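You operate a simulated robot arm through the tools that you are given. There is no shell and no other tool. Be economical: measure what you need, move in short steps, check, and stop when the job is done.

Carry out the task below with a simulated two-armed robot. There is one attempt and no reset: what you move stays moved.

Task
Put the grey pipe ten on the top of the pink stand away on the shelf under the drip tray. Then press the stroke button three two times. Then press the cool button two times. Then fetch the mixed bottle and stand it on the top of the steel table. The order counts. Set down upright: grey pipe ten, mixed bottle.

The check looks at the end state, three seconds after you hand in, the way a careful person would. Anything else that was tipped, shoved, dropped, spilled or broken makes it a failure.

Robot
Two 7-joint arms with two-finger parallel grippers on one trunk, on a base that drives. Base frame: it is fixed to the floor where the robot stands at the start and does not move with it; the origin is under the middle of the robot, x ahead of it, y to its left, z up. Lengths are in mm, angles in rad, forces in N, time in s.
The left shoulder is at the start at [50, 187, 1085], the right one opposite. With the tool pointing down near the work surface each hand reaches from about 100 to 660 mm from the robot's upright axis, wherever it stands, measured 20 degrees to its own side. Places, roughly: cool button [4200, 900, 700]; grey pipe ten [500, 0, 750]; mixed bottle [1000, 2250, 750]; shelf under the drip tray (164x20 cm) [820, 3420, 440]; stroke button three [4700, -800, 600]; top of the steel table [2300, -1900, 800]. Payload 3.43 kg a hand.
Tool frame (each hand has its own): the origin (TCP) lies between the finger pads and is the grasp point; the fingertips stand 30 mm ahead of it; z points along the fingers, y is the line along which they close. The gripper opens to 94 mm. The fingers are 28 mm wide and 10 mm thick; the gripper's body (50 by 96 mm) begins 55 mm behind the TCP.
Orientation is that of the tool frame in the base frame, as [roll, pitch, yaw] about the fixed x, y, z axes, in that order (R = Rz(yaw) Ry(pitch) Rx(roll)). With the fingers straight down and closing along the base's y, the tool's x points along the base's -x, its y along +y and its z along -z.

Tools
- The arms move only by the tool step_arm. It takes "left_series", "right_series" or both (then of equal length, played together; a hand with none holds still); each is a list of rows, each a list of 7 numbers: the turn, a rotation vector about the tool's x, y, z in units of 4 degrees (1.0 is 4 degrees), then the shift along the tool's x, y, z in units of 20 mm (1.0 is 20 mm), then the finger opening in mm, from 0 to 94. In form: [[rx, ry, rz, x, y, z, grip], ...]. A call has 1 to 20 rows; each row shifts and turns the commanded pose from where the row before left it, along the tool's axes as they then stand. A call with a number of a shift or a turn outside -1 to 1 is refused whole. Each row takes 0.2 s and may step no farther than 50 mm and 0.15 rad from the row before; otherwise, or with a gripper value out of range, the whole call is refused. Where a pose cannot be reached the arm comes as near as it can. A force on the tool above 40 N (or 10 N above the force at the start of the call, whichever is more), or a blocked arm, ends the call early, and 0.2 s more pass. Each finger travels about 153 mm/s and halts on what it meets, pressing with about 29 N; the grip force reading is that of the motor and also rises with nothing between the fingers. The clock runs only during rows and for 0.2 s after the last one: add rows that do not move to give the fingers time. The reply holds the time, the measured pose of the TCP, the force on the tool along the base axes, the opening and the grip force, in the units named above and with some noise, with the torque about the TCP (base axes, N m) and any sound that the robot's microphone picked up.
- Cameras (640 x 400 px; columns grow to the right, rows downward): "scene" is now at [143.1, -8.8, 1240]; the picture's right is [-0.08, -1.00, 0.00], its down [-0.61, 0.05, -0.79] and it looks along [0.79, -0.06, -0.61] (base axes); focal length 290 px, centre (320, 200). "left" rides on the left gripper at [76, -14, -102] in its tool frame; the picture's right is [0.18, 0.98, 0.00], its down [-0.75, 0.14, -0.64] and it looks along [-0.63, 0.12, 0.77] (tool axes); focal length 243 px, centre (320, 200). "right" rides on the right gripper at [76, 14, -103] in its tool frame; the picture's right is [-0.18, 0.98, 0.00], its down [-0.75, -0.14, -0.64] and it looks along [-0.63, -0.12, 0.77] (tool axes); focal length 243 px, centre (320, 200). There is no depth. A picture from a camera that has moved, and an enlarged one, comes with that camera's place and axes in the base frame and with its lens.
- get_image(camera): a new picture of that camera. It takes no simulated time.
- slide_trunk(by): slides the trunk up (or, below 0, down) by that many mm; the arms and the scene camera ride with it, the base frame stays. It gives what a move gives, with no picture.
- base_move(legs): drives the robot by 1 to 6 legs, each [ahead, left, turn to the left] in mm, mm and rad, along the robot's own axes; the way and the turn of a leg run together, so that a leg with both is an arc; at most 1500 mm and 3.142 rad a leg. The arms and the cameras ride along, it lands a little off, and it stops where it bumps. It gives what a move gives.
- turn_head(pan, tilt): turns the head with the scene camera to pan (to the left, within 1.396 rad either way) and tilt (down, from -0.506 to 1.204), counted from straight ahead of the robot. It gives what a move gives.
- close_up(camera, box): a new picture of the part [left, top, right, bottom] of that camera's present view, enlarged. It takes no simulated time.
- finish_job(): hands the job in; it is judged then, once.

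Go step by step. Nothing tells you exact positions but the pictures and the camera data: compare them with the known pose of the tool, close in by small moves and look again before you grip or let go. The budget is 165 turns and 130 pictures, counting those below and the enlarged ones. Unless the task says otherwise, let go and move clear before handing in, and close with one line.

The tools are called by a JSON object that holds its "method" and its "body". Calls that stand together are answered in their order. step_arm: Moves the arms, as the interface text tells. Its arguments: {"type":"object","properties":{"left_series":{"type":"array","items":{"type":"array","items":{"type":"number"}}},"right_series":{"type":"array","items":{"type":"array","items":{"type":"number"}}}},"required":[]} The other tools are called the same way: slide_trunk (by) slides the trunk up or down; base_move (legs) drives the base; turn_head (pan, tilt) turns the head that bears the scene camera; get_image (camera) takes a picture; close_up (camera, box) takes an enlarged picture of a part of a camera's view; finish_job () hands the job in.

At the start:

```text
time: 0.0
left_ee_pos: [489.3, 255.4, 984.4]
left_ee_rot: [-3.141, 0.001, -3.139]
left_force: [0.0, 0.4, 0.5]
left_ft_torque: [-0.01, -0.04, 0.02]
left_opening: 93.7
left_grasp_force: 0.1
right_ee_pos: [469.2, -256.7, 1009.5]
right_ee_rot: [3.14, 0.0, -3.141]
right_force: [0.0, 1.1, 0.4]
right_ft_torque: [0.03, -0.06, 0.03]
right_opening: 93.8
right_grasp_force: 0.1
trunk travel left (down, up): [-300.0, 132.0]
robot x, y, heading: [2.5, 1.3, -0.002]
head pan, tilt: [-0.082, 0.66]
```

scene: 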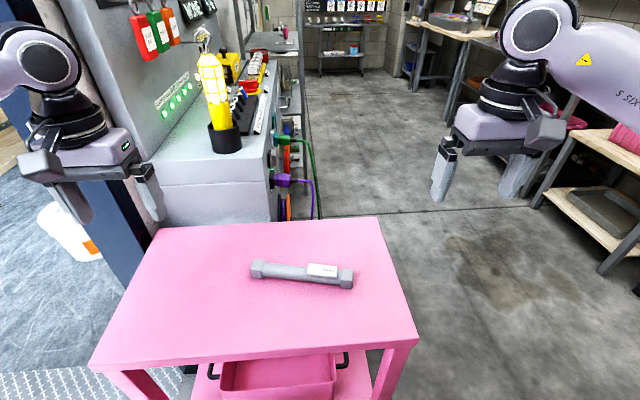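
right: 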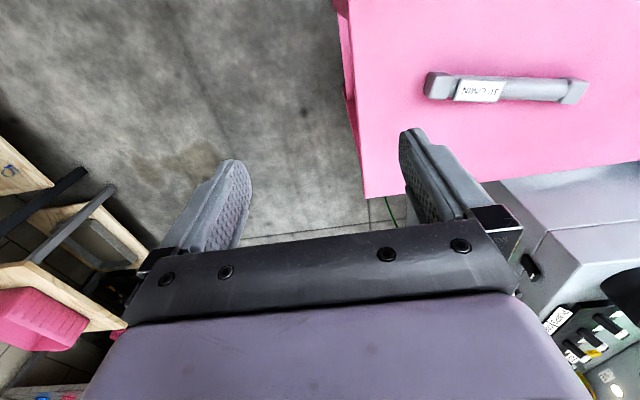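
left: 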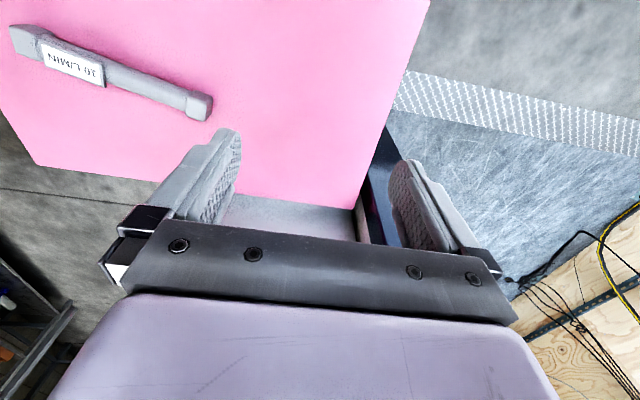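

The grey pipe lies on the pink stand at roughly [529, 0, 750], about 210 mm long and lying mostly along y. I'll take a closer look at it before planning the grasp.

{"method": "close_up", "body": {"camera": "scene", "box": [230, 240, 380, 310]}}

{"method": "close_up", "body": {"camera": "left", "box": [0, 0, 240, 150]}}

{"method": "turn_head", "body": {"pan": 1.3, "tilt": 0.3}}

{"method": "get_image", "body": {"camera": "scene"}}

```text
4.27 times, centred on (305, 275) of scene
camera zoom: at [143.1, -8.8, 1240.0], right [-0.08, -1.0, 0.0], down [-0.61, 0.05, -0.79], along [0.79, -0.06, -0.61], focal length 1239 px, centre (384, -120)
```

zoom: 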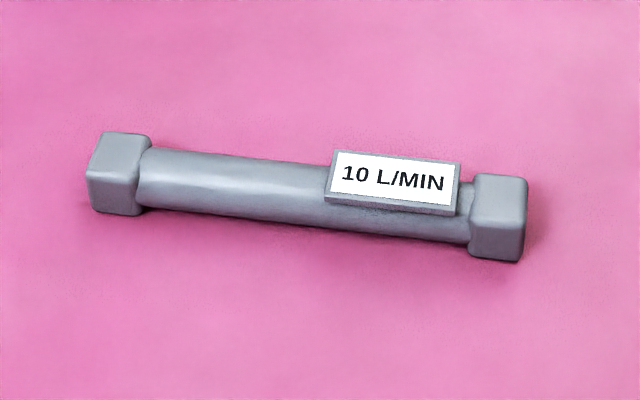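

```text
2.67 times, centred on (120, 75) of left
camera zoom: at [412.8, 240.4, 1087.4], right [-0.18, 0.98, 0.0], down [0.75, 0.14, 0.64], along [0.63, 0.12, -0.77], focal length 647 px, centre (853, 533)
```

zoom: 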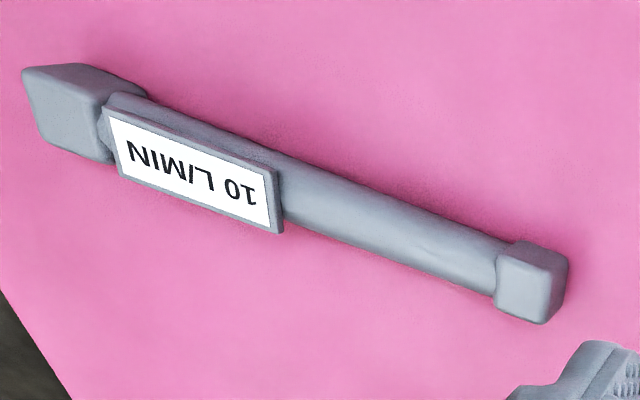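

```text
time: 1.5
left_ee_pos: [488.8, 255.6, 984.7]
left_ee_rot: [3.141, 0.0, -3.14]
left_force: [0.5, 0.7, 0.8]
left_ft_torque: [0.02, 0.01, 0.0]
left_opening: 93.8
left_grasp_force: 0.0
right_ee_pos: [467.1, -256.4, 1009.4]
right_ee_rot: [3.141, 0.0, -3.139]
right_force: [-0.5, 0.1, -0.2]
right_ft_torque: [-0.01, 0.01, 0.0]
right_opening: 93.8
right_grasp_force: 0.1
trunk travel left (down, up): [-300.0, 132.0]
robot x, y, heading: [1.2, 0.0, -0.0]
head pan, tilt: [1.3, 0.3]
```

```text
124 pictures are left
camera scene: at [82.0, 88.2, 1272.7], right [0.96, -0.27, 0.0], down [-0.08, -0.29, -0.96], along [0.26, 0.92, -0.3], focal length 290 px, centre (320, 200)
```

scene: 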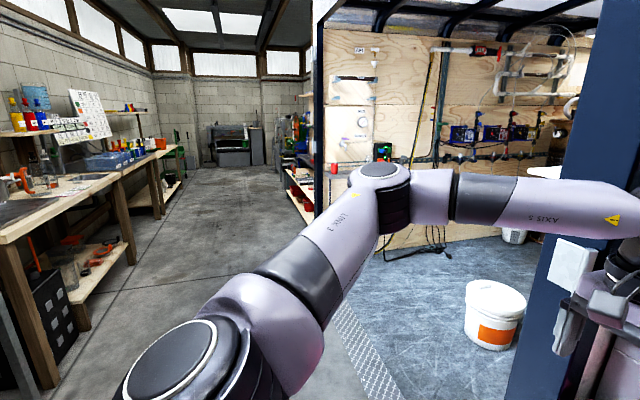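

The pipe's label plate faces up, and its centre is at about [538, 2, 738]. Next I'll zoom toward the shelf area and look at the left side of the room.

{"method": "close_up", "body": {"camera": "scene", "box": [240, 90, 400, 240]}}

{"method": "close_up", "body": {"camera": "scene", "box": [380, 20, 600, 180]}}

{"method": "turn_head", "body": {"pan": 0.6, "tilt": 0.3}}

{"method": "get_image", "body": {"camera": "scene"}}

{"method": "turn_head", "body": {"pan": -0.3, "tilt": 0.3}}

{"method": "get_image", "body": {"camera": "scene"}}

```text
2.67 times, centred on (320, 165) of scene
camera zoom: at [82.0, 88.2, 1272.7], right [0.96, -0.27, 0.0], down [-0.08, -0.29, -0.96], along [0.26, 0.92, -0.3], focal length 774 px, centre (320, 293)
```

zoom: 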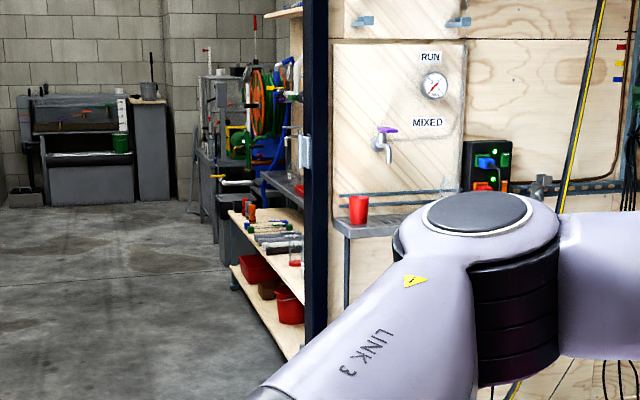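

```text
2.50 times, centred on (490, 100) of scene
camera zoom: at [82.0, 88.2, 1272.7], right [0.96, -0.27, 0.0], down [-0.08, -0.29, -0.96], along [0.26, 0.92, -0.3], focal length 726 px, centre (-105, 450)
```

zoom: 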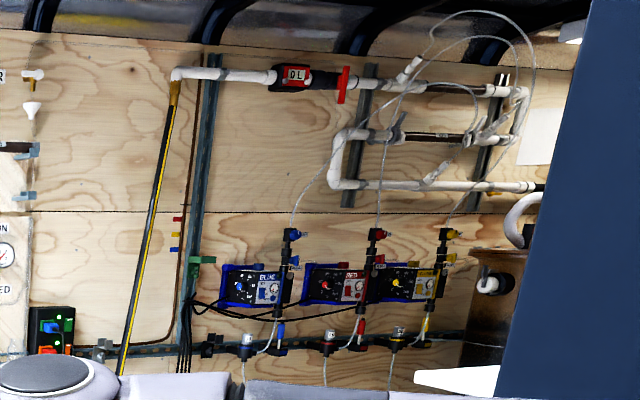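

```text
time: 2.6
left_ee_pos: [488.3, 255.6, 984.7]
left_ee_rot: [3.14, 0.001, -3.139]
left_force: [0.1, 0.4, 0.1]
left_ft_torque: [-0.03, -0.01, 0.01]
left_opening: 94.0
left_grasp_force: 0.1
right_ee_pos: [467.9, -257.3, 1011.7]
right_ee_rot: [3.14, 0.001, 3.141]
right_force: [0.7, -0.7, 0.1]
right_ft_torque: [-0.04, -0.01, 0.0]
right_opening: 93.9
right_grasp_force: 0.1
trunk travel left (down, up): [-300.0, 132.0]
robot x, y, heading: [-1.2, 1.4, -0.002]
head pan, tilt: [0.6, 0.3]
```

```text
121 pictures are left
camera scene: at [134.0, 51.0, 1272.7], right [0.57, -0.82, 0.0], down [-0.24, -0.17, -0.96], along [0.79, 0.54, -0.3], focal length 290 px, centre (320, 200)
```

scene: 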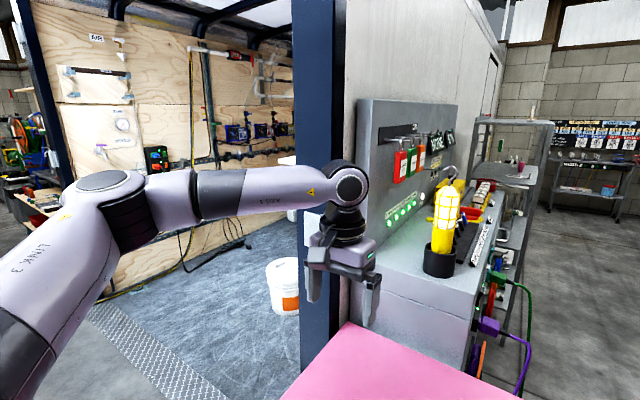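

```text
time: 3.8
left_ee_pos: [488.4, 254.2, 984.4]
left_ee_rot: [3.141, 0.0, -3.14]
left_force: [0.1, -1.3, 0.0]
left_ft_torque: [-0.01, 0.03, 0.01]
left_opening: 94.1
left_grasp_force: 0.0
right_ee_pos: [468.6, -256.5, 1009.6]
right_ee_rot: [-3.14, 0.0, 3.141]
right_force: [0.1, 0.5, 0.8]
right_ft_torque: [-0.01, -0.03, -0.02]
right_opening: 93.9
right_grasp_force: 0.1
trunk travel left (down, up): [-300.0, 132.0]
robot x, y, heading: [-1.5, 2.3, -0.001]
head pan, tilt: [-0.3, 0.3]
```

```text
120 pictures are left
camera scene: at [146.2, -29.3, 1272.7], right [-0.29, -0.96, 0.0], down [-0.28, 0.09, -0.96], along [0.91, -0.28, -0.3], focal length 290 px, centre (320, 200)
```

scene: 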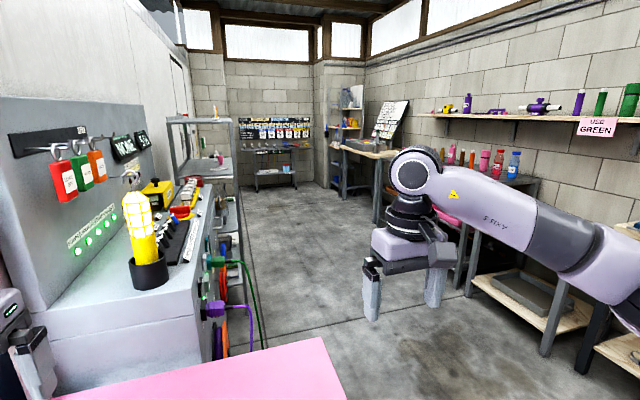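

The shelf unit with pipes is beyond the left partition, and the mixed tap is on the plywood wall. First I'll move the left hand above the pipe and turn it across the pipe's axis.

{"method": "step_arm", "body": {"left_series": [[0, 0, 0, -0.2, -0.93, 0.385, 94], [0, 0, 0, -0.2, -0.93, 0.385, 94], [0, 0, 0, -0.2, -0.93, 0.385, 94], [0, 0, 0, -0.2, -0.93, 0.385, 94], [0, 0, 0, -0.2, -0.93, 0.385, 94], [0, 0, 0, -0.2, -0.93, 0.385, 94], [0, 0, 0, -0.2, -0.93, 0.385, 94], [0, 0, 0, -0.2, -0.93, 0.385, 94], [0, 0, 0, -0.2, -0.93, 0.385, 94], [0, 0, 0, -0.2, -0.93, 0.385, 94], [0, 0, 0, -0.2, -0.93, 0.385, 94], [0, 0, 0, -0.2, -0.93, 0.385, 94], [0, 0, 0, -0.2, -0.93, 0.385, 94]]}}

{"method": "step_arm", "body": {"left_series": [[0, 0, -0.978, 0, 0, 0, 94], [0, 0, -0.978, 0, 0, 0, 94], [0, 0, -0.978, 0, 0, 0, 94], [0, 0, -0.978, 0, 0, 0, 94], [0, 0, -0.978, 0, 0, 0, 94], [0, 0, -0.978, 0, 0, 0, 94], [0, 0, -0.978, 0, 0, 0, 94], [0, 0, -0.978, 0, 0, 0, 94], [0, 0, -0.978, 0, 0, 0, 94], [0, 0, -0.978, 0, 0, 0, 94], [0, 0, -0.978, 0, 0, 0, 94], [0, 0, -0.978, 0, 0, 0, 94], [0, 0, -0.978, 0, 0, 0, 94], [0, 0, -0.978, 0, 0, 0, 94], [0, 0, -0.978, 0, 0, 0, 94], [0, 0, -0.978, 0, 0, 0, 94], [0, 0, -0.978, 0, 0, 0, 94], [0, 0, -0.978, 0, 0, 0, 94], [0, 0, -0.978, 0, 0, 0, 94], [0, 0, -0.978, 0, 0, 0, 94]]}}

{"method": "turn_head", "body": {"pan": 0.0, "tilt": 0.8}}

{"method": "get_image", "body": {"camera": "left"}}

{"method": "get_image", "body": {"camera": "scene"}}

```text
time: 6.6
left_ee_pos: [541.9, 11.7, 886.0]
left_ee_rot: [-3.14, 0.003, -3.141]
left_force: [0.1, -0.4, 0.2]
left_ft_torque: [-0.01, -0.01, 0.0]
left_opening: 93.9
left_grasp_force: 0.0
right_ee_pos: [467.3, -256.9, 1010.3]
right_ee_rot: [3.141, 0.001, -3.141]
right_force: [-0.1, -0.5, 0.4]
right_ft_torque: [0.0, 0.05, 0.02]
right_opening: 94.0
right_grasp_force: 0.1
trunk travel left (down, up): [-300.0, 132.0]
robot x, y, heading: [0.8, -1.0, 0.002]
head pan, tilt: [-0.3, 0.3]
```

```text
time: 10.8
left_ee_pos: [540.0, 13.8, 884.6]
left_ee_rot: [-3.14, -0.001, -1.774]
left_force: [0.0, 0.6, -0.4]
left_ft_torque: [-0.01, 0.01, 0.0]
left_opening: 93.8
left_grasp_force: 0.1
right_ee_pos: [467.3, -257.7, 1010.3]
right_ee_rot: [-3.141, 0.002, 3.141]
right_force: [-0.4, -0.1, 0.1]
right_ft_torque: [0.01, 0.02, -0.01]
right_opening: 93.9
right_grasp_force: 0.1
trunk travel left (down, up): [-300.0, 132.0]
robot x, y, heading: [-2.8, 2.4, -0.002]
head pan, tilt: [-0.3, 0.3]
```

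```text
time: 11.7
left_ee_pos: [540.7, 12.7, 884.9]
left_ee_rot: [3.141, 0.0, -1.777]
left_force: [0.0, -0.4, 0.1]
left_ft_torque: [-0.02, -0.03, 0.0]
left_opening: 93.9
left_grasp_force: 0.0
right_ee_pos: [467.6, -257.8, 1009.3]
right_ee_rot: [-3.141, -0.001, 3.141]
right_force: [0.4, 0.3, -0.9]
right_ft_torque: [0.0, 0.02, 0.0]
right_opening: 93.6
right_grasp_force: 0.1
trunk travel left (down, up): [-300.0, 132.0]
robot x, y, heading: [-2.6, -0.2, 0.004]
head pan, tilt: [0.0, 0.799]
```

```text
119 pictures are left
camera left: at [540.1, -65.0, 987.5], right [-1.0, 0.02, 0.0], down [0.01, 0.77, 0.64], along [0.01, 0.64, -0.77], focal length 243 px, centre (320, 200)
```

left: 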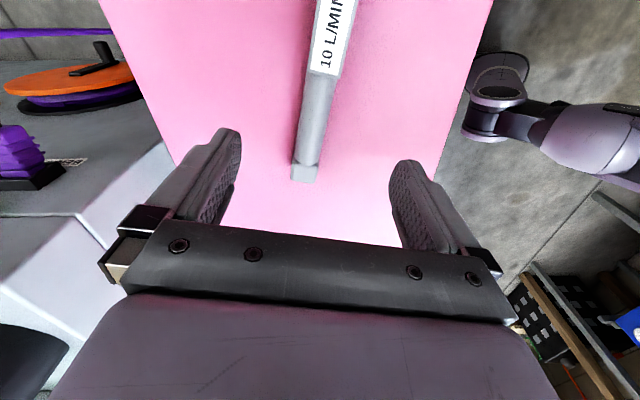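

```text
118 pictures are left
camera scene: at [137.7, -1.8, 1228.4], right [0.0, -1.0, 0.0], down [-0.72, 0.0, -0.7], along [0.7, 0.0, -0.72], focal length 290 px, centre (320, 200)
```

scene: 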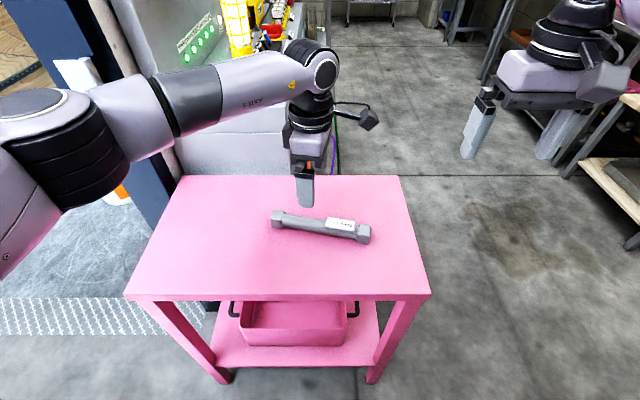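

The fingers straddle the plain part of the pipe beside the label and look aligned. I'll descend most of the way and then check the height.

{"method": "step_arm", "body": {"left_series": [[0, 0, 0, 0, 0, 1, 94], [0, 0, 0, 0, 0, 1, 94], [0, 0, 0, 0, 0, 1, 94], [0, 0, 0, 0, 0, 1, 94], [0, 0, 0, 0, 0, 1, 94], [0, 0, 0, 0, 0, 0.4, 94]]}}

{"method": "get_image", "body": {"camera": "left"}}

{"method": "close_up", "body": {"camera": "scene", "box": [220, 120, 420, 260]}}

```text
time: 13.1
left_ee_pos: [541.5, 12.7, 775.3]
left_ee_rot: [-3.141, 0.0, -1.775]
left_force: [0.3, -0.2, -0.5]
left_ft_torque: [-0.01, 0.0, -0.01]
left_opening: 93.9
left_grasp_force: 0.0
right_ee_pos: [467.2, -256.5, 1010.4]
right_ee_rot: [3.14, -0.001, -3.14]
right_force: [-0.1, -0.1, 0.8]
right_ft_torque: [0.0, -0.05, 0.0]
right_opening: 94.0
right_grasp_force: 0.2
trunk travel left (down, up): [-300.0, 132.0]
robot x, y, heading: [5.0, 3.0, 0.001]
head pan, tilt: [0.0, 0.799]
```

```text
117 pictures are left
camera left: at [539.6, -64.2, 877.8], right [-1.0, 0.02, 0.0], down [0.01, 0.77, 0.64], along [0.01, 0.64, -0.77], focal length 243 px, centre (320, 200)
```

left: 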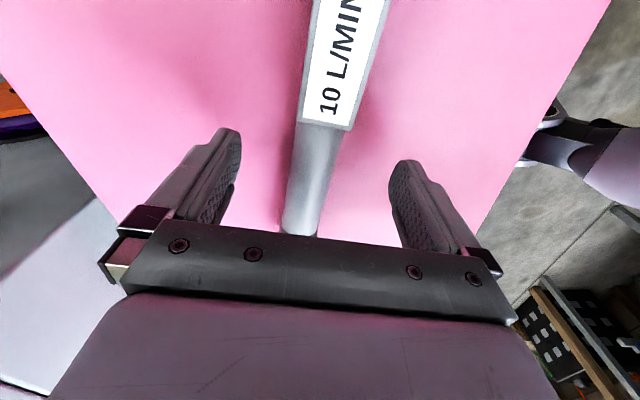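

```text
2.86 times, centred on (320, 190) of scene
camera zoom: at [137.7, -1.8, 1228.4], right [0.0, -1.0, 0.0], down [-0.72, 0.0, -0.7], along [0.7, 0.0, -0.72], focal length 829 px, centre (320, 229)
```

zoom: 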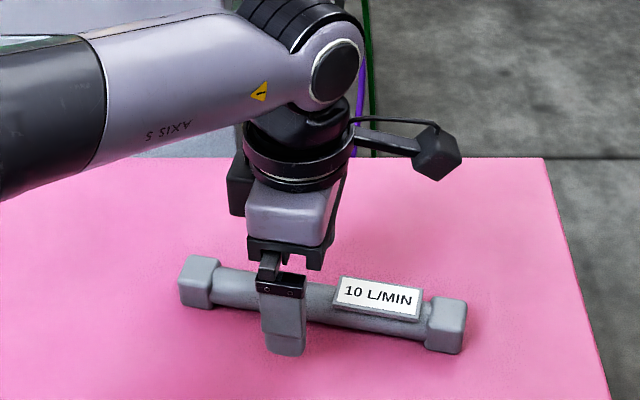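

The alignment is good. I'll shift 5 mm away from the label, descend to about z=752, and close.

{"method": "step_arm", "body": {"left_series": [[0, 0, 0, -0.25, 0, 0.6, 94], [0, 0, 0, 0, 0, 0.55, 94], [0, 0, 0, 0, 0, 0, 60], [0, 0, 0, 0, 0, 0, 30], [0, 0, 0, 0, 0, 0, 10], [0, 0, 0, 0, 0, 0, 10], [0, 0, 0, 0, 0, 0, 10]]}}

{"method": "get_image", "body": {"camera": "left"}}

```text
time: 14.7
left_ee_pos: [541.6, 18.8, 752.9]
left_ee_rot: [3.141, 0.001, -1.776]
left_force: [1.2, 0.8, 0.8]
left_ft_torque: [0.04, -0.01, 0.0]
left_opening: 29.3
left_grasp_force: 29.3
right_ee_pos: [467.8, -257.5, 1011.1]
right_ee_rot: [-3.141, 0.0, 3.142]
right_force: [0.2, 0.0, 0.0]
right_ft_torque: [-0.04, 0.01, -0.01]
right_opening: 94.0
right_grasp_force: 0.1
trunk travel left (down, up): [-300.0, 132.0]
robot x, y, heading: [2.9, -4.9, 0.002]
head pan, tilt: [0.0, 0.799]
```

```text
115 pictures are left
camera left: at [540.3, -59.1, 855.4], right [-1.0, 0.02, 0.0], down [0.01, 0.77, 0.64], along [0.01, 0.64, -0.77], focal length 243 px, centre (320, 200)
```

left: 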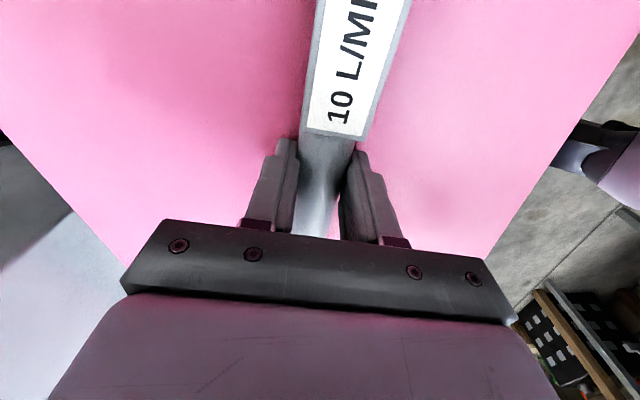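

The pipe is gripped at a 29 mm opening. I'll lift it, pull both hands back toward the body, and then back away from the stand.

{"method": "step_arm", "body": {"left_series": [[0, 0, 0, 0, 0, -0.5, 10], [0, 0, 0, 0, 0, -1, 10], [0, 0, 0, 0, 0, -1, 10], [0, 0, 0, 0, 0, -1, 10], [0, 0, 0, 0, 0, -1, 10], [0, 0, 0, 0, 0, -1, 10], [0, 0, 0, 0, 0, -1, 10], [0, 0, 0, 0, 1, -1, 10], [0, 0, 0, 0, 1, -1, 10], [0, 0, 0, 0, 1, 0, 10], [0, 0, 0, 0, 1, 0, 10], [0, 0, 0, 0, 1, 0, 10], [0, 0, 0, 0, 1, 0, 10], [0, 0, 0, 0, 1, 0, 10]], "right_series": [[0, 0, 0, 0, 0, 0, 94], [0, 0, 0, 0, 0, 0, 94], [0, 0, 0, 0, 0, 0, 94], [0, 0, 0, 0, 0, 0, 94], [0, 0, 0, 0, 0, 0, 94], [0, 0, 0, 0, 0, 0, 94], [0, 0, 0, 0, 0, 0, 94], [0, 0, 0, 0.6, 0, 0, 94], [0, 0, 0, 0.6, 0, 0, 94], [0, 0, 0, 0.6, 0, 0, 94], [0, 0, 0, 0.6, 0, 0, 94], [0, 0, 0, 0.6, 0, 0, 94], [0, 0, 0, 0.6, 0, 0, 94], [0, 0, 0, 0.6, 0, 0, 94]]}}

{"method": "get_image", "body": {"camera": "scene"}}

{"method": "base_move", "body": {"legs": [[-300, 0, 0], [0, 900, 0]]}}

{"method": "turn_head", "body": {"pan": 0.6, "tilt": 0.4}}

{"method": "get_image", "body": {"camera": "scene"}}

```text
time: 17.7
left_ee_pos: [404.6, 45.6, 922.7]
left_ee_rot: [-3.139, 0.001, -1.774]
left_force: [-0.6, 0.6, -0.8]
left_ft_torque: [0.03, -0.01, 0.02]
left_opening: 29.1
left_grasp_force: 29.0
right_ee_pos: [382.0, -257.3, 1010.4]
right_ee_rot: [-3.141, 0.001, 3.14]
right_force: [-0.1, 0.3, 0.1]
right_ft_torque: [-0.04, -0.02, -0.02]
right_opening: 94.3
right_grasp_force: 0.0
trunk travel left (down, up): [-300.0, 132.0]
robot x, y, heading: [3.2, -3.6, 0.0]
head pan, tilt: [0.0, 0.799]
```

```text
114 pictures are left
camera scene: at [137.6, -1.8, 1228.4], right [0.0, -1.0, 0.0], down [-0.72, 0.0, -0.7], along [0.7, 0.0, -0.72], focal length 290 px, centre (320, 200)
```

scene: 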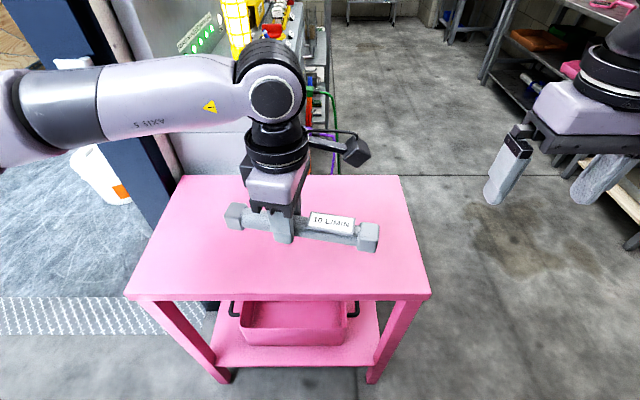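

```text
time: 27.6
left_ee_pos: [100.7, 946.6, 923.9]
left_ee_rot: [-3.141, -0.001, -1.769]
left_force: [0.2, 0.0, -1.8]
left_ft_torque: [0.05, -0.01, 0.02]
left_opening: 29.1
left_grasp_force: 29.5
right_ee_pos: [80.5, 641.5, 1008.8]
right_ee_rot: [-3.141, 0.001, -3.134]
right_force: [-0.4, -0.2, 0.1]
right_ft_torque: [0.02, 0.03, 0.01]
right_opening: 94.4
right_grasp_force: 0.0
trunk travel left (down, up): [-300.0, 132.0]
robot x, y, heading: [-301.7, 896.6, 0.012]
head pan, tilt: [0.0, 0.799]
```

```text
time: 28.6
left_ee_pos: [100.1, 945.5, 923.5]
left_ee_rot: [-3.141, 0.0, -1.77]
left_force: [-0.3, 0.6, -1.7]
left_ft_torque: [0.01, -0.02, -0.01]
left_opening: 29.1
left_grasp_force: 28.8
right_ee_pos: [80.5, 643.4, 1011.3]
right_ee_rot: [3.141, -0.001, -3.135]
right_force: [0.1, -0.2, 0.3]
right_ft_torque: [-0.01, -0.01, -0.02]
right_opening: 94.2
right_grasp_force: 0.1
trunk travel left (down, up): [-300.0, 132.0]
robot x, y, heading: [-302.6, 896.1, 0.004]
head pan, tilt: [0.6, 0.4]
```

```text
113 pictures are left
camera scene: at [-171.4, 948.6, 1263.4], right [0.57, -0.82, 0.0], down [-0.32, -0.22, -0.92], along [0.76, 0.52, -0.39], focal length 290 px, centre (320, 200)
```

scene: 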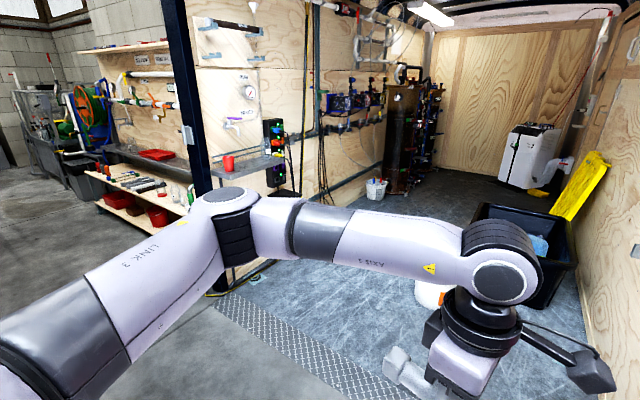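

The way along the aisle is clear, and the shelf with pipes is ahead on the left. I'll drive on to y≈2400 and look again.

{"method": "base_move", "body": {"legs": [[0, 1500, 0]]}}

{"method": "turn_head", "body": {"pan": 0.5, "tilt": 0.5}}

{"method": "get_image", "body": {"camera": "scene"}}

{"method": "turn_head", "body": {"pan": -0.2, "tilt": 0.4}}

{"method": "get_image", "body": {"camera": "scene"}}

```text
time: 41.8
left_ee_pos: [96.4, 2436.0, 923.1]
left_ee_rot: [-3.142, -0.001, -1.777]
left_force: [1.7, -0.2, -1.4]
left_ft_torque: [0.05, -0.01, -0.01]
left_opening: 29.1
left_grasp_force: 28.7
right_ee_pos: [73.2, 2132.4, 1009.6]
right_ee_rot: [-3.141, 0.001, 3.14]
right_force: [0.4, -0.4, 0.3]
right_ft_torque: [0.01, -0.01, -0.04]
right_opening: 93.9
right_grasp_force: 0.0
trunk travel left (down, up): [-300.0, 132.0]
robot x, y, heading: [-310.6, 2388.5, -0.004]
head pan, tilt: [0.6, 0.4]
```

```text
time: 42.5
left_ee_pos: [95.9, 2436.1, 922.7]
left_ee_rot: [3.141, 0.002, -1.778]
left_force: [0.0, -0.1, -0.9]
left_ft_torque: [0.0, 0.02, 0.0]
left_opening: 29.3
left_grasp_force: 29.4
right_ee_pos: [74.6, 2131.5, 1009.9]
right_ee_rot: [3.141, -0.001, 3.141]
right_force: [0.4, -0.1, -0.9]
right_ft_torque: [0.02, 0.04, 0.03]
right_opening: 94.0
right_grasp_force: 0.0
trunk travel left (down, up): [-300.0, 132.0]
robot x, y, heading: [-309.9, 2387.6, -0.001]
head pan, tilt: [0.499, 0.499]
```

```text
112 pictures are left
camera scene: at [-172.0, 2431.1, 1254.3], right [0.48, -0.88, 0.0], down [-0.42, -0.23, -0.88], along [0.77, 0.42, -0.48], focal length 290 px, centre (320, 200)
```

scene: 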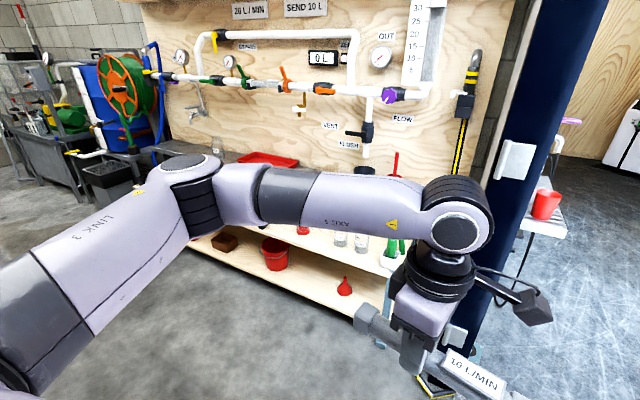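

```text
time: 43.6
left_ee_pos: [95.8, 2435.8, 922.1]
left_ee_rot: [3.142, 0.0, -1.777]
left_force: [0.4, -0.4, -2.1]
left_ft_torque: [0.03, 0.01, 0.01]
left_opening: 29.3
left_grasp_force: 29.4
right_ee_pos: [74.5, 2131.2, 1010.4]
right_ee_rot: [-3.141, 0.001, 3.14]
right_force: [0.2, -0.8, 0.0]
right_ft_torque: [0.0, 0.0, 0.03]
right_opening: 93.7
right_grasp_force: 0.1
trunk travel left (down, up): [-300.0, 132.0]
robot x, y, heading: [-311.3, 2389.8, -0.002]
head pan, tilt: [-0.201, 0.4]
```

```text
111 pictures are left
camera scene: at [-161.1, 2369.1, 1263.4], right [-0.2, -0.98, 0.0], down [-0.38, 0.08, -0.92], along [0.9, -0.18, -0.39], focal length 290 px, centre (320, 200)
```

scene: 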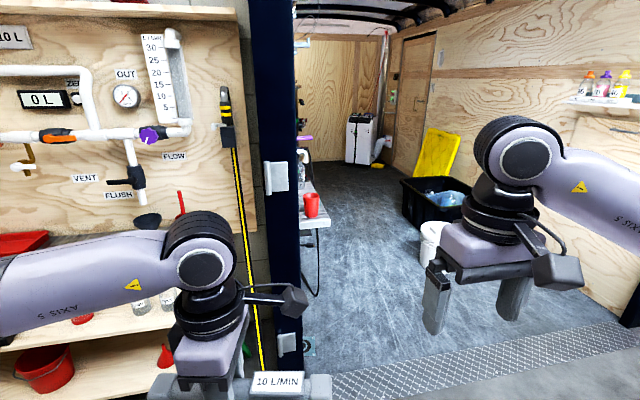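

The drip tray is the metal ledge, with the wooden shelf below it. I'll move to y≈3350, still backed off, and study the shelf.

{"method": "base_move", "body": {"legs": [[0, 960, 0]]}}

{"method": "turn_head", "body": {"pan": 0.0, "tilt": 0.5}}

{"method": "get_image", "body": {"camera": "scene"}}

{"method": "turn_head", "body": {"pan": 0.6, "tilt": 0.5}}

{"method": "get_image", "body": {"camera": "scene"}}

```text
time: 52.4
left_ee_pos: [103.8, 3395.3, 922.4]
left_ee_rot: [3.141, -0.001, -1.789]
left_force: [0.5, 0.3, -1.6]
left_ft_torque: [0.03, 0.02, 0.01]
left_opening: 29.1
left_grasp_force: 28.4
right_ee_pos: [76.2, 3092.4, 1009.7]
right_ee_rot: [3.141, 0.0, 3.128]
right_force: [0.4, 0.2, 0.4]
right_ft_torque: [0.01, -0.02, 0.01]
right_opening: 94.0
right_grasp_force: 0.0
trunk travel left (down, up): [-300.0, 132.0]
robot x, y, heading: [-303.4, 3349.8, -0.009]
head pan, tilt: [-0.201, 0.4]
```

```text
time: 53.1
left_ee_pos: [104.7, 3395.8, 922.9]
left_ee_rot: [3.141, -0.001, -1.786]
left_force: [-0.1, -0.7, -1.0]
left_ft_torque: [0.05, 0.01, 0.02]
left_opening: 29.1
left_grasp_force: 29.3
right_ee_pos: [77.6, 3092.6, 1008.6]
right_ee_rot: [-3.142, -0.001, 3.129]
right_force: [-1.3, 0.5, -1.0]
right_ft_torque: [-0.01, 0.01, 0.04]
right_opening: 94.0
right_grasp_force: 0.0
trunk travel left (down, up): [-300.0, 132.0]
robot x, y, heading: [-303.1, 3354.6, -0.011]
head pan, tilt: [0.0, 0.499]
```

```text
110 pictures are left
camera scene: at [-154.5, 3350.2, 1254.3], right [-0.01, -1.0, 0.0], down [-0.48, 0.01, -0.88], along [0.88, -0.01, -0.48], focal length 290 px, centre (320, 200)
```

scene: 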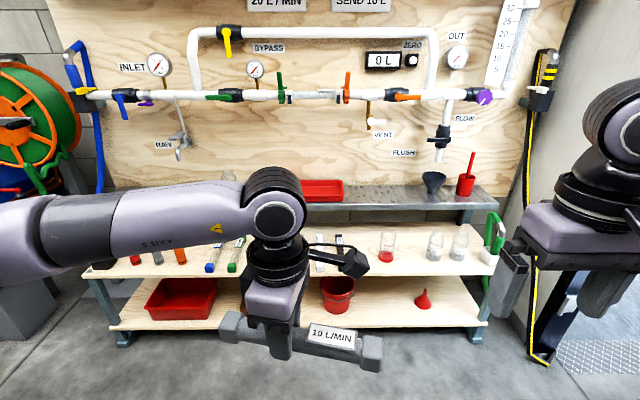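

```text
time: 54.1
left_ee_pos: [104.3, 3395.8, 921.7]
left_ee_rot: [3.141, 0.0, -1.786]
left_force: [-0.6, 0.1, -0.7]
left_ft_torque: [0.02, 0.04, 0.0]
left_opening: 28.9
left_grasp_force: 28.7
right_ee_pos: [77.4, 3092.8, 1010.0]
right_ee_rot: [-3.141, -0.001, 3.131]
right_force: [-0.6, 0.8, 0.5]
right_ft_torque: [-0.01, 0.0, -0.04]
right_opening: 94.1
right_grasp_force: 0.1
trunk travel left (down, up): [-300.0, 132.0]
robot x, y, heading: [-304.8, 3352.1, -0.014]
head pan, tilt: [0.6, 0.499]
```

```text
109 pictures are left
camera scene: at [-169.8, 3401.8, 1254.3], right [0.55, -0.83, 0.0], down [-0.4, -0.27, -0.88], along [0.73, 0.49, -0.48], focal length 290 px, centre (320, 200)
```

scene: 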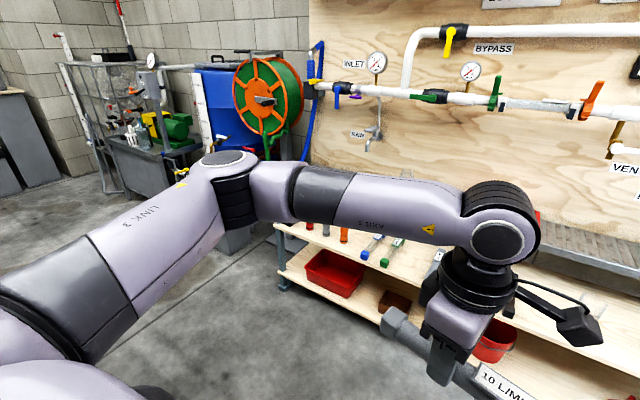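

Other flow pipes already lie flat on this shelf, so "upright" for the pipe means lying with its label up. I'll zoom in to find a free spot and estimate the gap under the tray.

{"method": "turn_head", "body": {"pan": 0.15, "tilt": 0.5}}

{"method": "close_up", "body": {"camera": "scene", "box": [120, 150, 360, 300]}}

{"method": "close_up", "body": {"camera": "scene", "box": [360, 150, 600, 300]}}

```text
time: 55.0
left_ee_pos: [103.7, 3394.9, 923.6]
left_ee_rot: [-3.141, -0.002, -1.789]
left_force: [0.0, 0.0, -1.4]
left_ft_torque: [0.05, -0.01, 0.0]
left_opening: 29.1
left_grasp_force: 29.1
right_ee_pos: [78.1, 3091.6, 1008.8]
right_ee_rot: [-3.141, 0.001, 3.131]
right_force: [-0.9, 0.4, 0.1]
right_ft_torque: [0.03, -0.04, 0.01]
right_opening: 93.8
right_grasp_force: 0.0
trunk travel left (down, up): [-300.0, 132.0]
robot x, y, heading: [-303.5, 3353.7, -0.017]
head pan, tilt: [0.15, 0.499]
```

```text
2.67 times, centred on (240, 225) of scene
camera zoom: at [-155.4, 3364.0, 1254.3], right [0.14, -0.99, 0.0], down [-0.47, -0.07, -0.88], along [0.87, 0.12, -0.48], focal length 774 px, centre (533, 133)
```

zoom: 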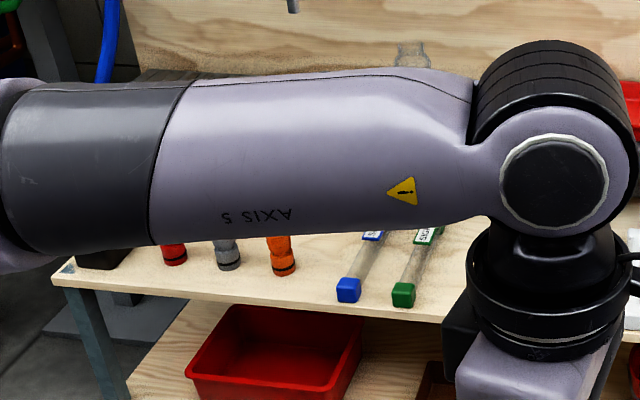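

```text
2.67 times, centred on (480, 225) of scene
camera zoom: at [-155.4, 3364.0, 1254.3], right [0.14, -0.99, 0.0], down [-0.47, -0.07, -0.88], along [0.87, 0.12, -0.48], focal length 774 px, centre (-107, 133)
```

zoom: 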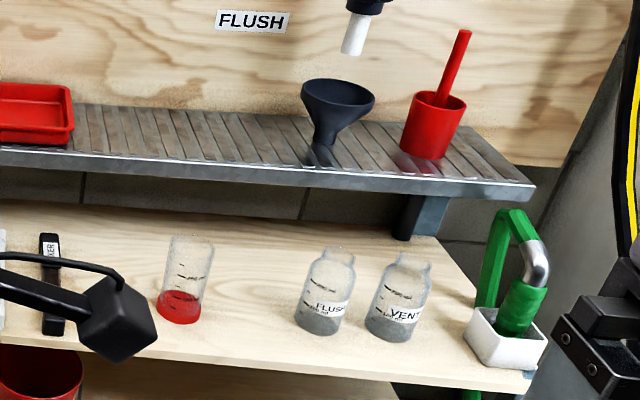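

I'll lower the trunk for reach, which also gives a lower view of the gap under the tray.

{"method": "slide_trunk", "body": {"by": -290}}

{"method": "turn_head", "body": {"pan": 0.0, "tilt": 0.3}}

{"method": "get_image", "body": {"camera": "scene"}}

```text
time: 57.9
left_ee_pos: [103.0, 3395.3, 631.9]
left_ee_rot: [3.141, 0.0, -1.787]
left_force: [0.4, 0.6, -1.6]
left_ft_torque: [0.07, 0.0, -0.02]
left_opening: 29.2
left_grasp_force: 28.9
right_ee_pos: [77.2, 3091.5, 718.9]
right_ee_rot: [3.141, -0.001, 3.13]
right_force: [1.0, 0.2, 0.4]
right_ft_torque: [0.0, 0.0, 0.02]
right_opening: 94.2
right_grasp_force: 0.1
trunk travel left (down, up): [-10.0, 422.0]
robot x, y, heading: [-302.4, 3354.5, -0.013]
head pan, tilt: [0.15, 0.499]
```

```text
time: 58.7
left_ee_pos: [102.8, 3395.4, 632.6]
left_ee_rot: [-3.14, 0.001, -1.786]
left_force: [-0.5, 0.2, -1.0]
left_ft_torque: [0.02, -0.07, 0.01]
left_opening: 29.0
left_grasp_force: 28.5
right_ee_pos: [77.5, 3091.9, 720.5]
right_ee_rot: [3.141, -0.002, 3.129]
right_force: [0.4, -0.6, -0.4]
right_ft_torque: [-0.02, 0.03, -0.01]
right_opening: 94.2
right_grasp_force: 0.0
trunk travel left (down, up): [-10.0, 422.0]
robot x, y, heading: [-304.3, 3354.3, -0.013]
head pan, tilt: [0.0, 0.3]
```

```text
106 pictures are left
camera scene: at [-152.2, 3350.3, 982.7], right [-0.01, -1.0, 0.0], down [-0.3, 0.0, -0.96], along [0.95, -0.01, -0.3], focal length 290 px, centre (320, 200)
```

scene: 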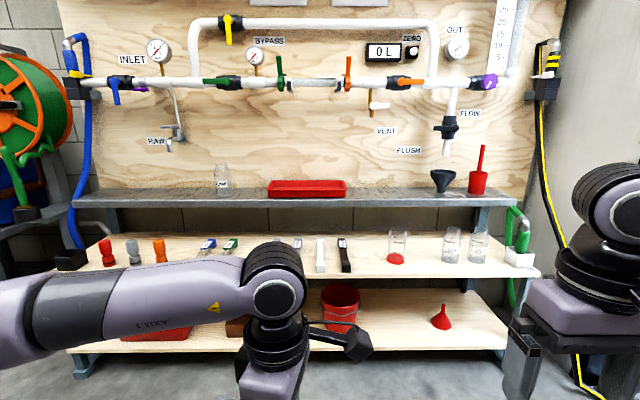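

The tray's front edge is at about x=914, z=624, so the front part of the shelf is open from above. The arm hides the middle of the shelf, so I'll sidestep to see it.

{"method": "base_move", "body": {"legs": [[0, -450, 0]]}}

{"method": "turn_head", "body": {"pan": 0.35, "tilt": 0.4}}

{"method": "get_image", "body": {"camera": "scene"}}

```text
time: 63.1
left_ee_pos: [98.2, 2944.8, 633.7]
left_ee_rot: [-3.141, 0.0, -1.79]
left_force: [0.2, -0.2, -0.7]
left_ft_torque: [0.03, -0.02, 0.0]
left_opening: 28.9
left_grasp_force: 29.2
right_ee_pos: [71.6, 2642.6, 719.8]
right_ee_rot: [3.141, 0.001, 3.128]
right_force: [-0.6, 0.1, 0.4]
right_ft_torque: [0.0, -0.01, 0.01]
right_opening: 93.9
right_grasp_force: 0.0
trunk travel left (down, up): [-10.0, 422.0]
robot x, y, heading: [-309.3, 2900.7, -0.012]
head pan, tilt: [0.0, 0.3]
```

```text
time: 64.0
left_ee_pos: [97.1, 2944.3, 632.6]
left_ee_rot: [-3.141, 0.0, -1.79]
left_force: [-0.5, 0.0, -2.3]
left_ft_torque: [0.03, -0.03, 0.02]
left_opening: 29.1
left_grasp_force: 29.3
right_ee_pos: [71.2, 2641.4, 720.9]
right_ee_rot: [-3.141, 0.001, 3.13]
right_force: [0.4, 0.1, -0.6]
right_ft_torque: [0.02, 0.01, -0.03]
right_opening: 93.9
right_grasp_force: 0.0
trunk travel left (down, up): [-10.0, 422.0]
robot x, y, heading: [-307.7, 2903.4, -0.011]
head pan, tilt: [0.351, 0.4]
```

```text
105 pictures are left
camera scene: at [-163.8, 2931.6, 973.5], right [0.33, -0.94, 0.0], down [-0.37, -0.13, -0.92], along [0.87, 0.3, -0.39], focal length 290 px, centre (320, 200)
```

scene: 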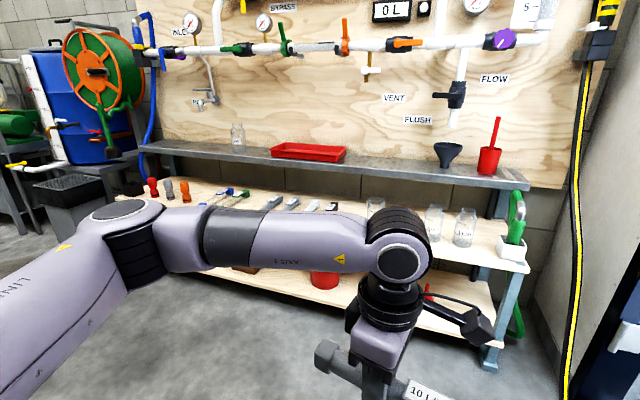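

The arm still blocks the middle. I'll step to the other side and look back to the right.

{"method": "base_move", "body": {"legs": [[0, 900, 0]]}}

{"method": "turn_head", "body": {"pan": -0.25, "tilt": 0.4}}

{"method": "get_image", "body": {"camera": "scene"}}

{"method": "close_up", "body": {"camera": "scene", "box": [200, 150, 440, 300]}}

```text
time: 72.2
left_ee_pos: [103.0, 3851.6, 633.9]
left_ee_rot: [3.142, 0.0, -1.776]
left_force: [0.2, 0.0, -1.6]
left_ft_torque: [0.02, -0.03, -0.04]
left_opening: 29.4
left_grasp_force: 28.8
right_ee_pos: [80.9, 3548.0, 720.6]
right_ee_rot: [3.141, 0.0, -3.141]
right_force: [0.4, 0.6, 0.1]
right_ft_torque: [-0.02, 0.02, 0.0]
right_opening: 94.0
right_grasp_force: 0.1
trunk travel left (down, up): [-10.0, 422.0]
robot x, y, heading: [-304.9, 3806.7, -0.0]
head pan, tilt: [0.351, 0.4]
```

```text
time: 73.2
left_ee_pos: [102.7, 3851.5, 633.5]
left_ee_rot: [-3.14, -0.001, -1.778]
left_force: [-0.7, -0.4, -0.5]
left_ft_torque: [0.02, -0.02, -0.01]
left_opening: 29.2
left_grasp_force: 28.8
right_ee_pos: [81.5, 3547.7, 719.6]
right_ee_rot: [-3.141, 0.0, 3.141]
right_force: [-0.1, 0.0, 0.3]
right_ft_torque: [-0.03, 0.02, 0.05]
right_opening: 93.8
right_grasp_force: 0.0
trunk travel left (down, up): [-10.0, 422.0]
robot x, y, heading: [-303.1, 3803.4, -0.001]
head pan, tilt: [-0.25, 0.4]
```

```text
104 pictures are left
camera scene: at [-155.5, 3779.7, 973.5], right [-0.25, -0.97, 0.0], down [-0.38, 0.1, -0.92], along [0.89, -0.23, -0.39], focal length 290 px, centre (320, 200)
```

scene: 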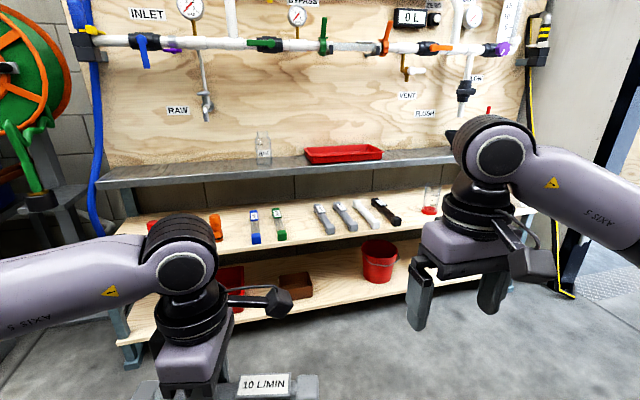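

```text
2.67 times, centred on (320, 225) of scene
camera zoom: at [-155.5, 3779.7, 973.5], right [-0.25, -0.97, 0.0], down [-0.38, 0.1, -0.92], along [0.89, -0.23, -0.39], focal length 774 px, centre (320, 133)
```

zoom: 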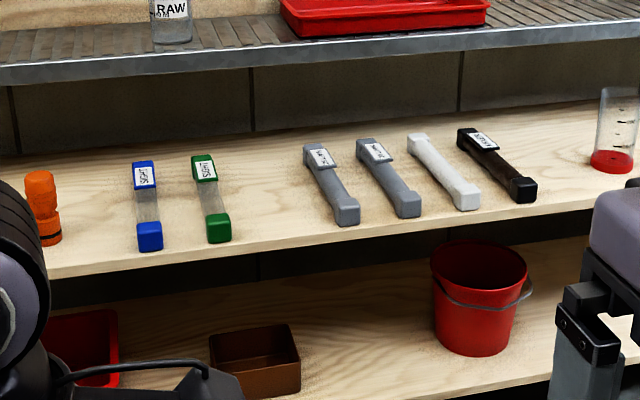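

The shelf's pipes lie along x, with a free slot about 140 mm wide between the green sight pipe (y≈3688) and the first grey one (y≈3505), centred near y=3595. I'll turn the hand so the pipe lies along x with the camera on my side, then approach.

{"method": "step_arm", "body": {"left_series": [[0, 0, 0.98, 0, 0, 0, 10], [0, 0, 0.98, 0, 0, 0, 10], [0, 0, 0.98, 0, 0, 0, 10], [0, 0, 0.98, 0, 0, 0, 10], [0, 0, 0.98, 0, 0, 0, 10], [0, 0, 0.98, 0, 0, 0, 10], [0, 0, 0.98, 0, 0, 0, 10], [0, 0, 0.98, 0, 0, 0, 10], [0, 0, 0.98, 0, 0, 0, 10], [0, 0, 0.98, 0, 0, 0, 10], [0, 0, 0.98, 0, 0, 0, 10], [0, 0, 0.98, 0, 0, 0, 10], [0, 0, 0.98, 0, 0, 0, 10], [0, 0, 0.98, 0, 0, 0, 10], [0, 0, 0.98, 0, 0, 0, 10], [0, 0, 0.98, 0, 0, 0, 10], [0, 0, 0.98, 0, 0, 0, 10], [0, 0, 0.98, 0, 0, 0, 10], [0, 0, 0.98, 0, 0, 0, 10], [0, 0, 0.98, 0, 0, 0, 10]]}}

{"method": "step_arm", "body": {"left_series": [[0, 0, 0, 0, 0.9, -0.3, 10], [0, 0, 0, 0, 0.9, -0.3, 10], [0, 0, 0, 0, 0.9, -0.3, 10], [0, 0, 0, 0, 0.9, -0.3, 10], [0, 0, 0, 0, 0.9, -0.3, 10], [0, 0, 0, 0, 0.9, -0.3, 10], [0, 0, 0, 0, 0.9, -0.3, 10], [0, 0, 0, 0, 0.9, -0.3, 10]]}}

{"method": "base_move", "body": {"legs": [[0, -395, 0], [480, 0, 0]]}}

{"method": "turn_head", "body": {"pan": 0.35, "tilt": 0.5}}

{"method": "get_image", "body": {"camera": "scene"}}

{"method": "get_image", "body": {"camera": "left"}}

```text
time: 77.4
left_ee_pos: [103.0, 3850.8, 633.1]
left_ee_rot: [-3.141, 0.0, 3.138]
left_force: [0.7, 0.7, -1.1]
left_ft_torque: [-0.02, -0.05, -0.03]
left_opening: 29.3
left_grasp_force: 28.7
right_ee_pos: [79.9, 3546.6, 720.0]
right_ee_rot: [3.141, -0.001, 3.141]
right_force: [-0.7, -0.3, 0.0]
right_ft_torque: [0.03, -0.03, 0.01]
right_opening: 94.1
right_grasp_force: 0.0
trunk travel left (down, up): [-10.0, 422.0]
robot x, y, heading: [-303.1, 3807.4, 0.0]
head pan, tilt: [-0.25, 0.4]
```

```text
time: 79.2
left_ee_pos: [105.1, 3993.3, 682.2]
left_ee_rot: [-3.141, 0.0, 3.138]
left_force: [-0.4, 0.1, -0.4]
left_ft_torque: [-0.04, -0.01, 0.0]
left_opening: 29.1
left_grasp_force: 29.1
right_ee_pos: [80.3, 3547.6, 719.9]
right_ee_rot: [3.141, 0.001, -3.139]
right_force: [-0.5, 0.2, -0.1]
right_ft_torque: [-0.03, -0.01, -0.03]
right_opening: 93.8
right_grasp_force: 0.0
trunk travel left (down, up): [-10.0, 422.0]
robot x, y, heading: [-301.6, 3804.8, -0.0]
head pan, tilt: [-0.25, 0.4]
```

```text
time: 85.6
left_ee_pos: [576.3, 3606.2, 682.3]
left_ee_rot: [-3.141, 0.0, -3.141]
left_force: [0.0, -0.2, -1.4]
left_ft_torque: [0.02, -0.02, 0.0]
left_opening: 29.2
left_grasp_force: 28.8
right_ee_pos: [554.9, 3159.6, 720.3]
right_ee_rot: [-3.14, -0.001, -3.136]
right_force: [0.1, -0.2, -0.6]
right_ft_torque: [-0.01, 0.0, -0.01]
right_opening: 94.1
right_grasp_force: 0.1
trunk travel left (down, up): [-10.0, 422.0]
robot x, y, heading: [170.0, 3415.4, 0.002]
head pan, tilt: [-0.25, 0.4]
```

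```text
time: 86.6
left_ee_pos: [576.9, 3604.8, 682.1]
left_ee_rot: [3.14, 0.0, -3.14]
left_force: [-0.3, 0.3, -1.8]
left_ft_torque: [0.0, -0.02, -0.01]
left_opening: 29.0
left_grasp_force: 28.8
right_ee_pos: [554.6, 3159.5, 720.1]
right_ee_rot: [3.141, 0.0, -3.136]
right_force: [0.3, -0.8, -0.1]
right_ft_torque: [0.0, -0.03, -0.04]
right_opening: 94.4
right_grasp_force: 0.0
trunk travel left (down, up): [-10.0, 422.0]
robot x, y, heading: [168.5, 3414.1, 0.002]
head pan, tilt: [0.351, 0.499]
```

```text
102 pictures are left
camera scene: at [312.0, 3444.8, 964.3], right [0.35, -0.94, 0.0], down [-0.45, -0.17, -0.88], along [0.82, 0.3, -0.48], focal length 290 px, centre (320, 200)
```

scene: 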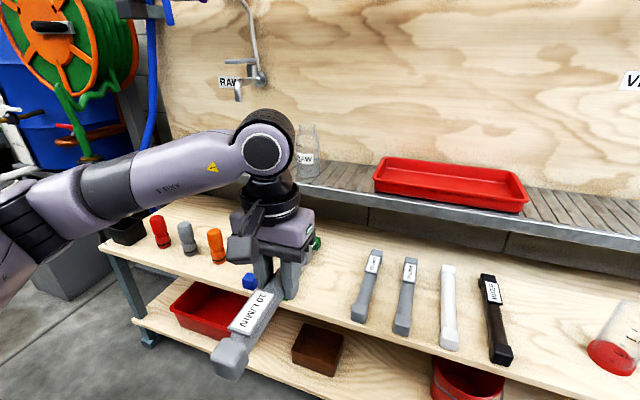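

```text
101 pictures are left
camera left: at [500.8, 3591.5, 784.4], right [-0.19, 0.98, 0.0], down [0.75, 0.14, 0.64], along [0.63, 0.12, -0.77], focal length 243 px, centre (320, 200)
```

left: 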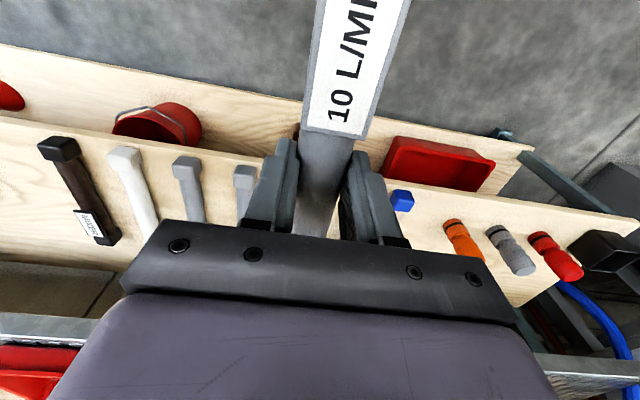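

The slot estimate holds up: the neighbours are at y≈3688 and 3509. I'll take a close-up of the tray front edge to check clearance for the wrist.

{"method": "close_up", "body": {"camera": "scene", "box": [290, 140, 450, 240]}}

```text
4.00 times, centred on (370, 190) of scene
camera zoom: at [312.0, 3444.8, 964.3], right [0.35, -0.94, 0.0], down [-0.45, -0.17, -0.88], along [0.82, 0.3, -0.48], focal length 1161 px, centre (120, 240)
```

zoom: 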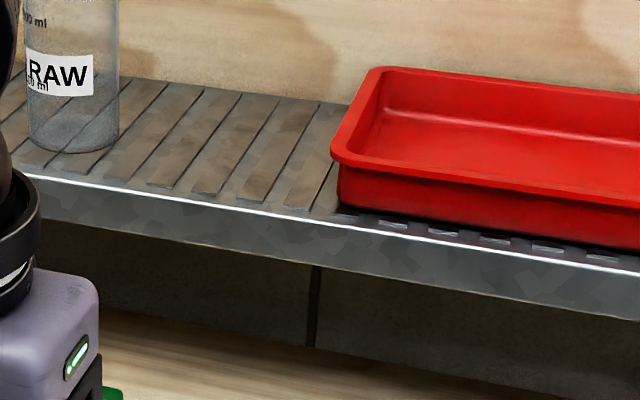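

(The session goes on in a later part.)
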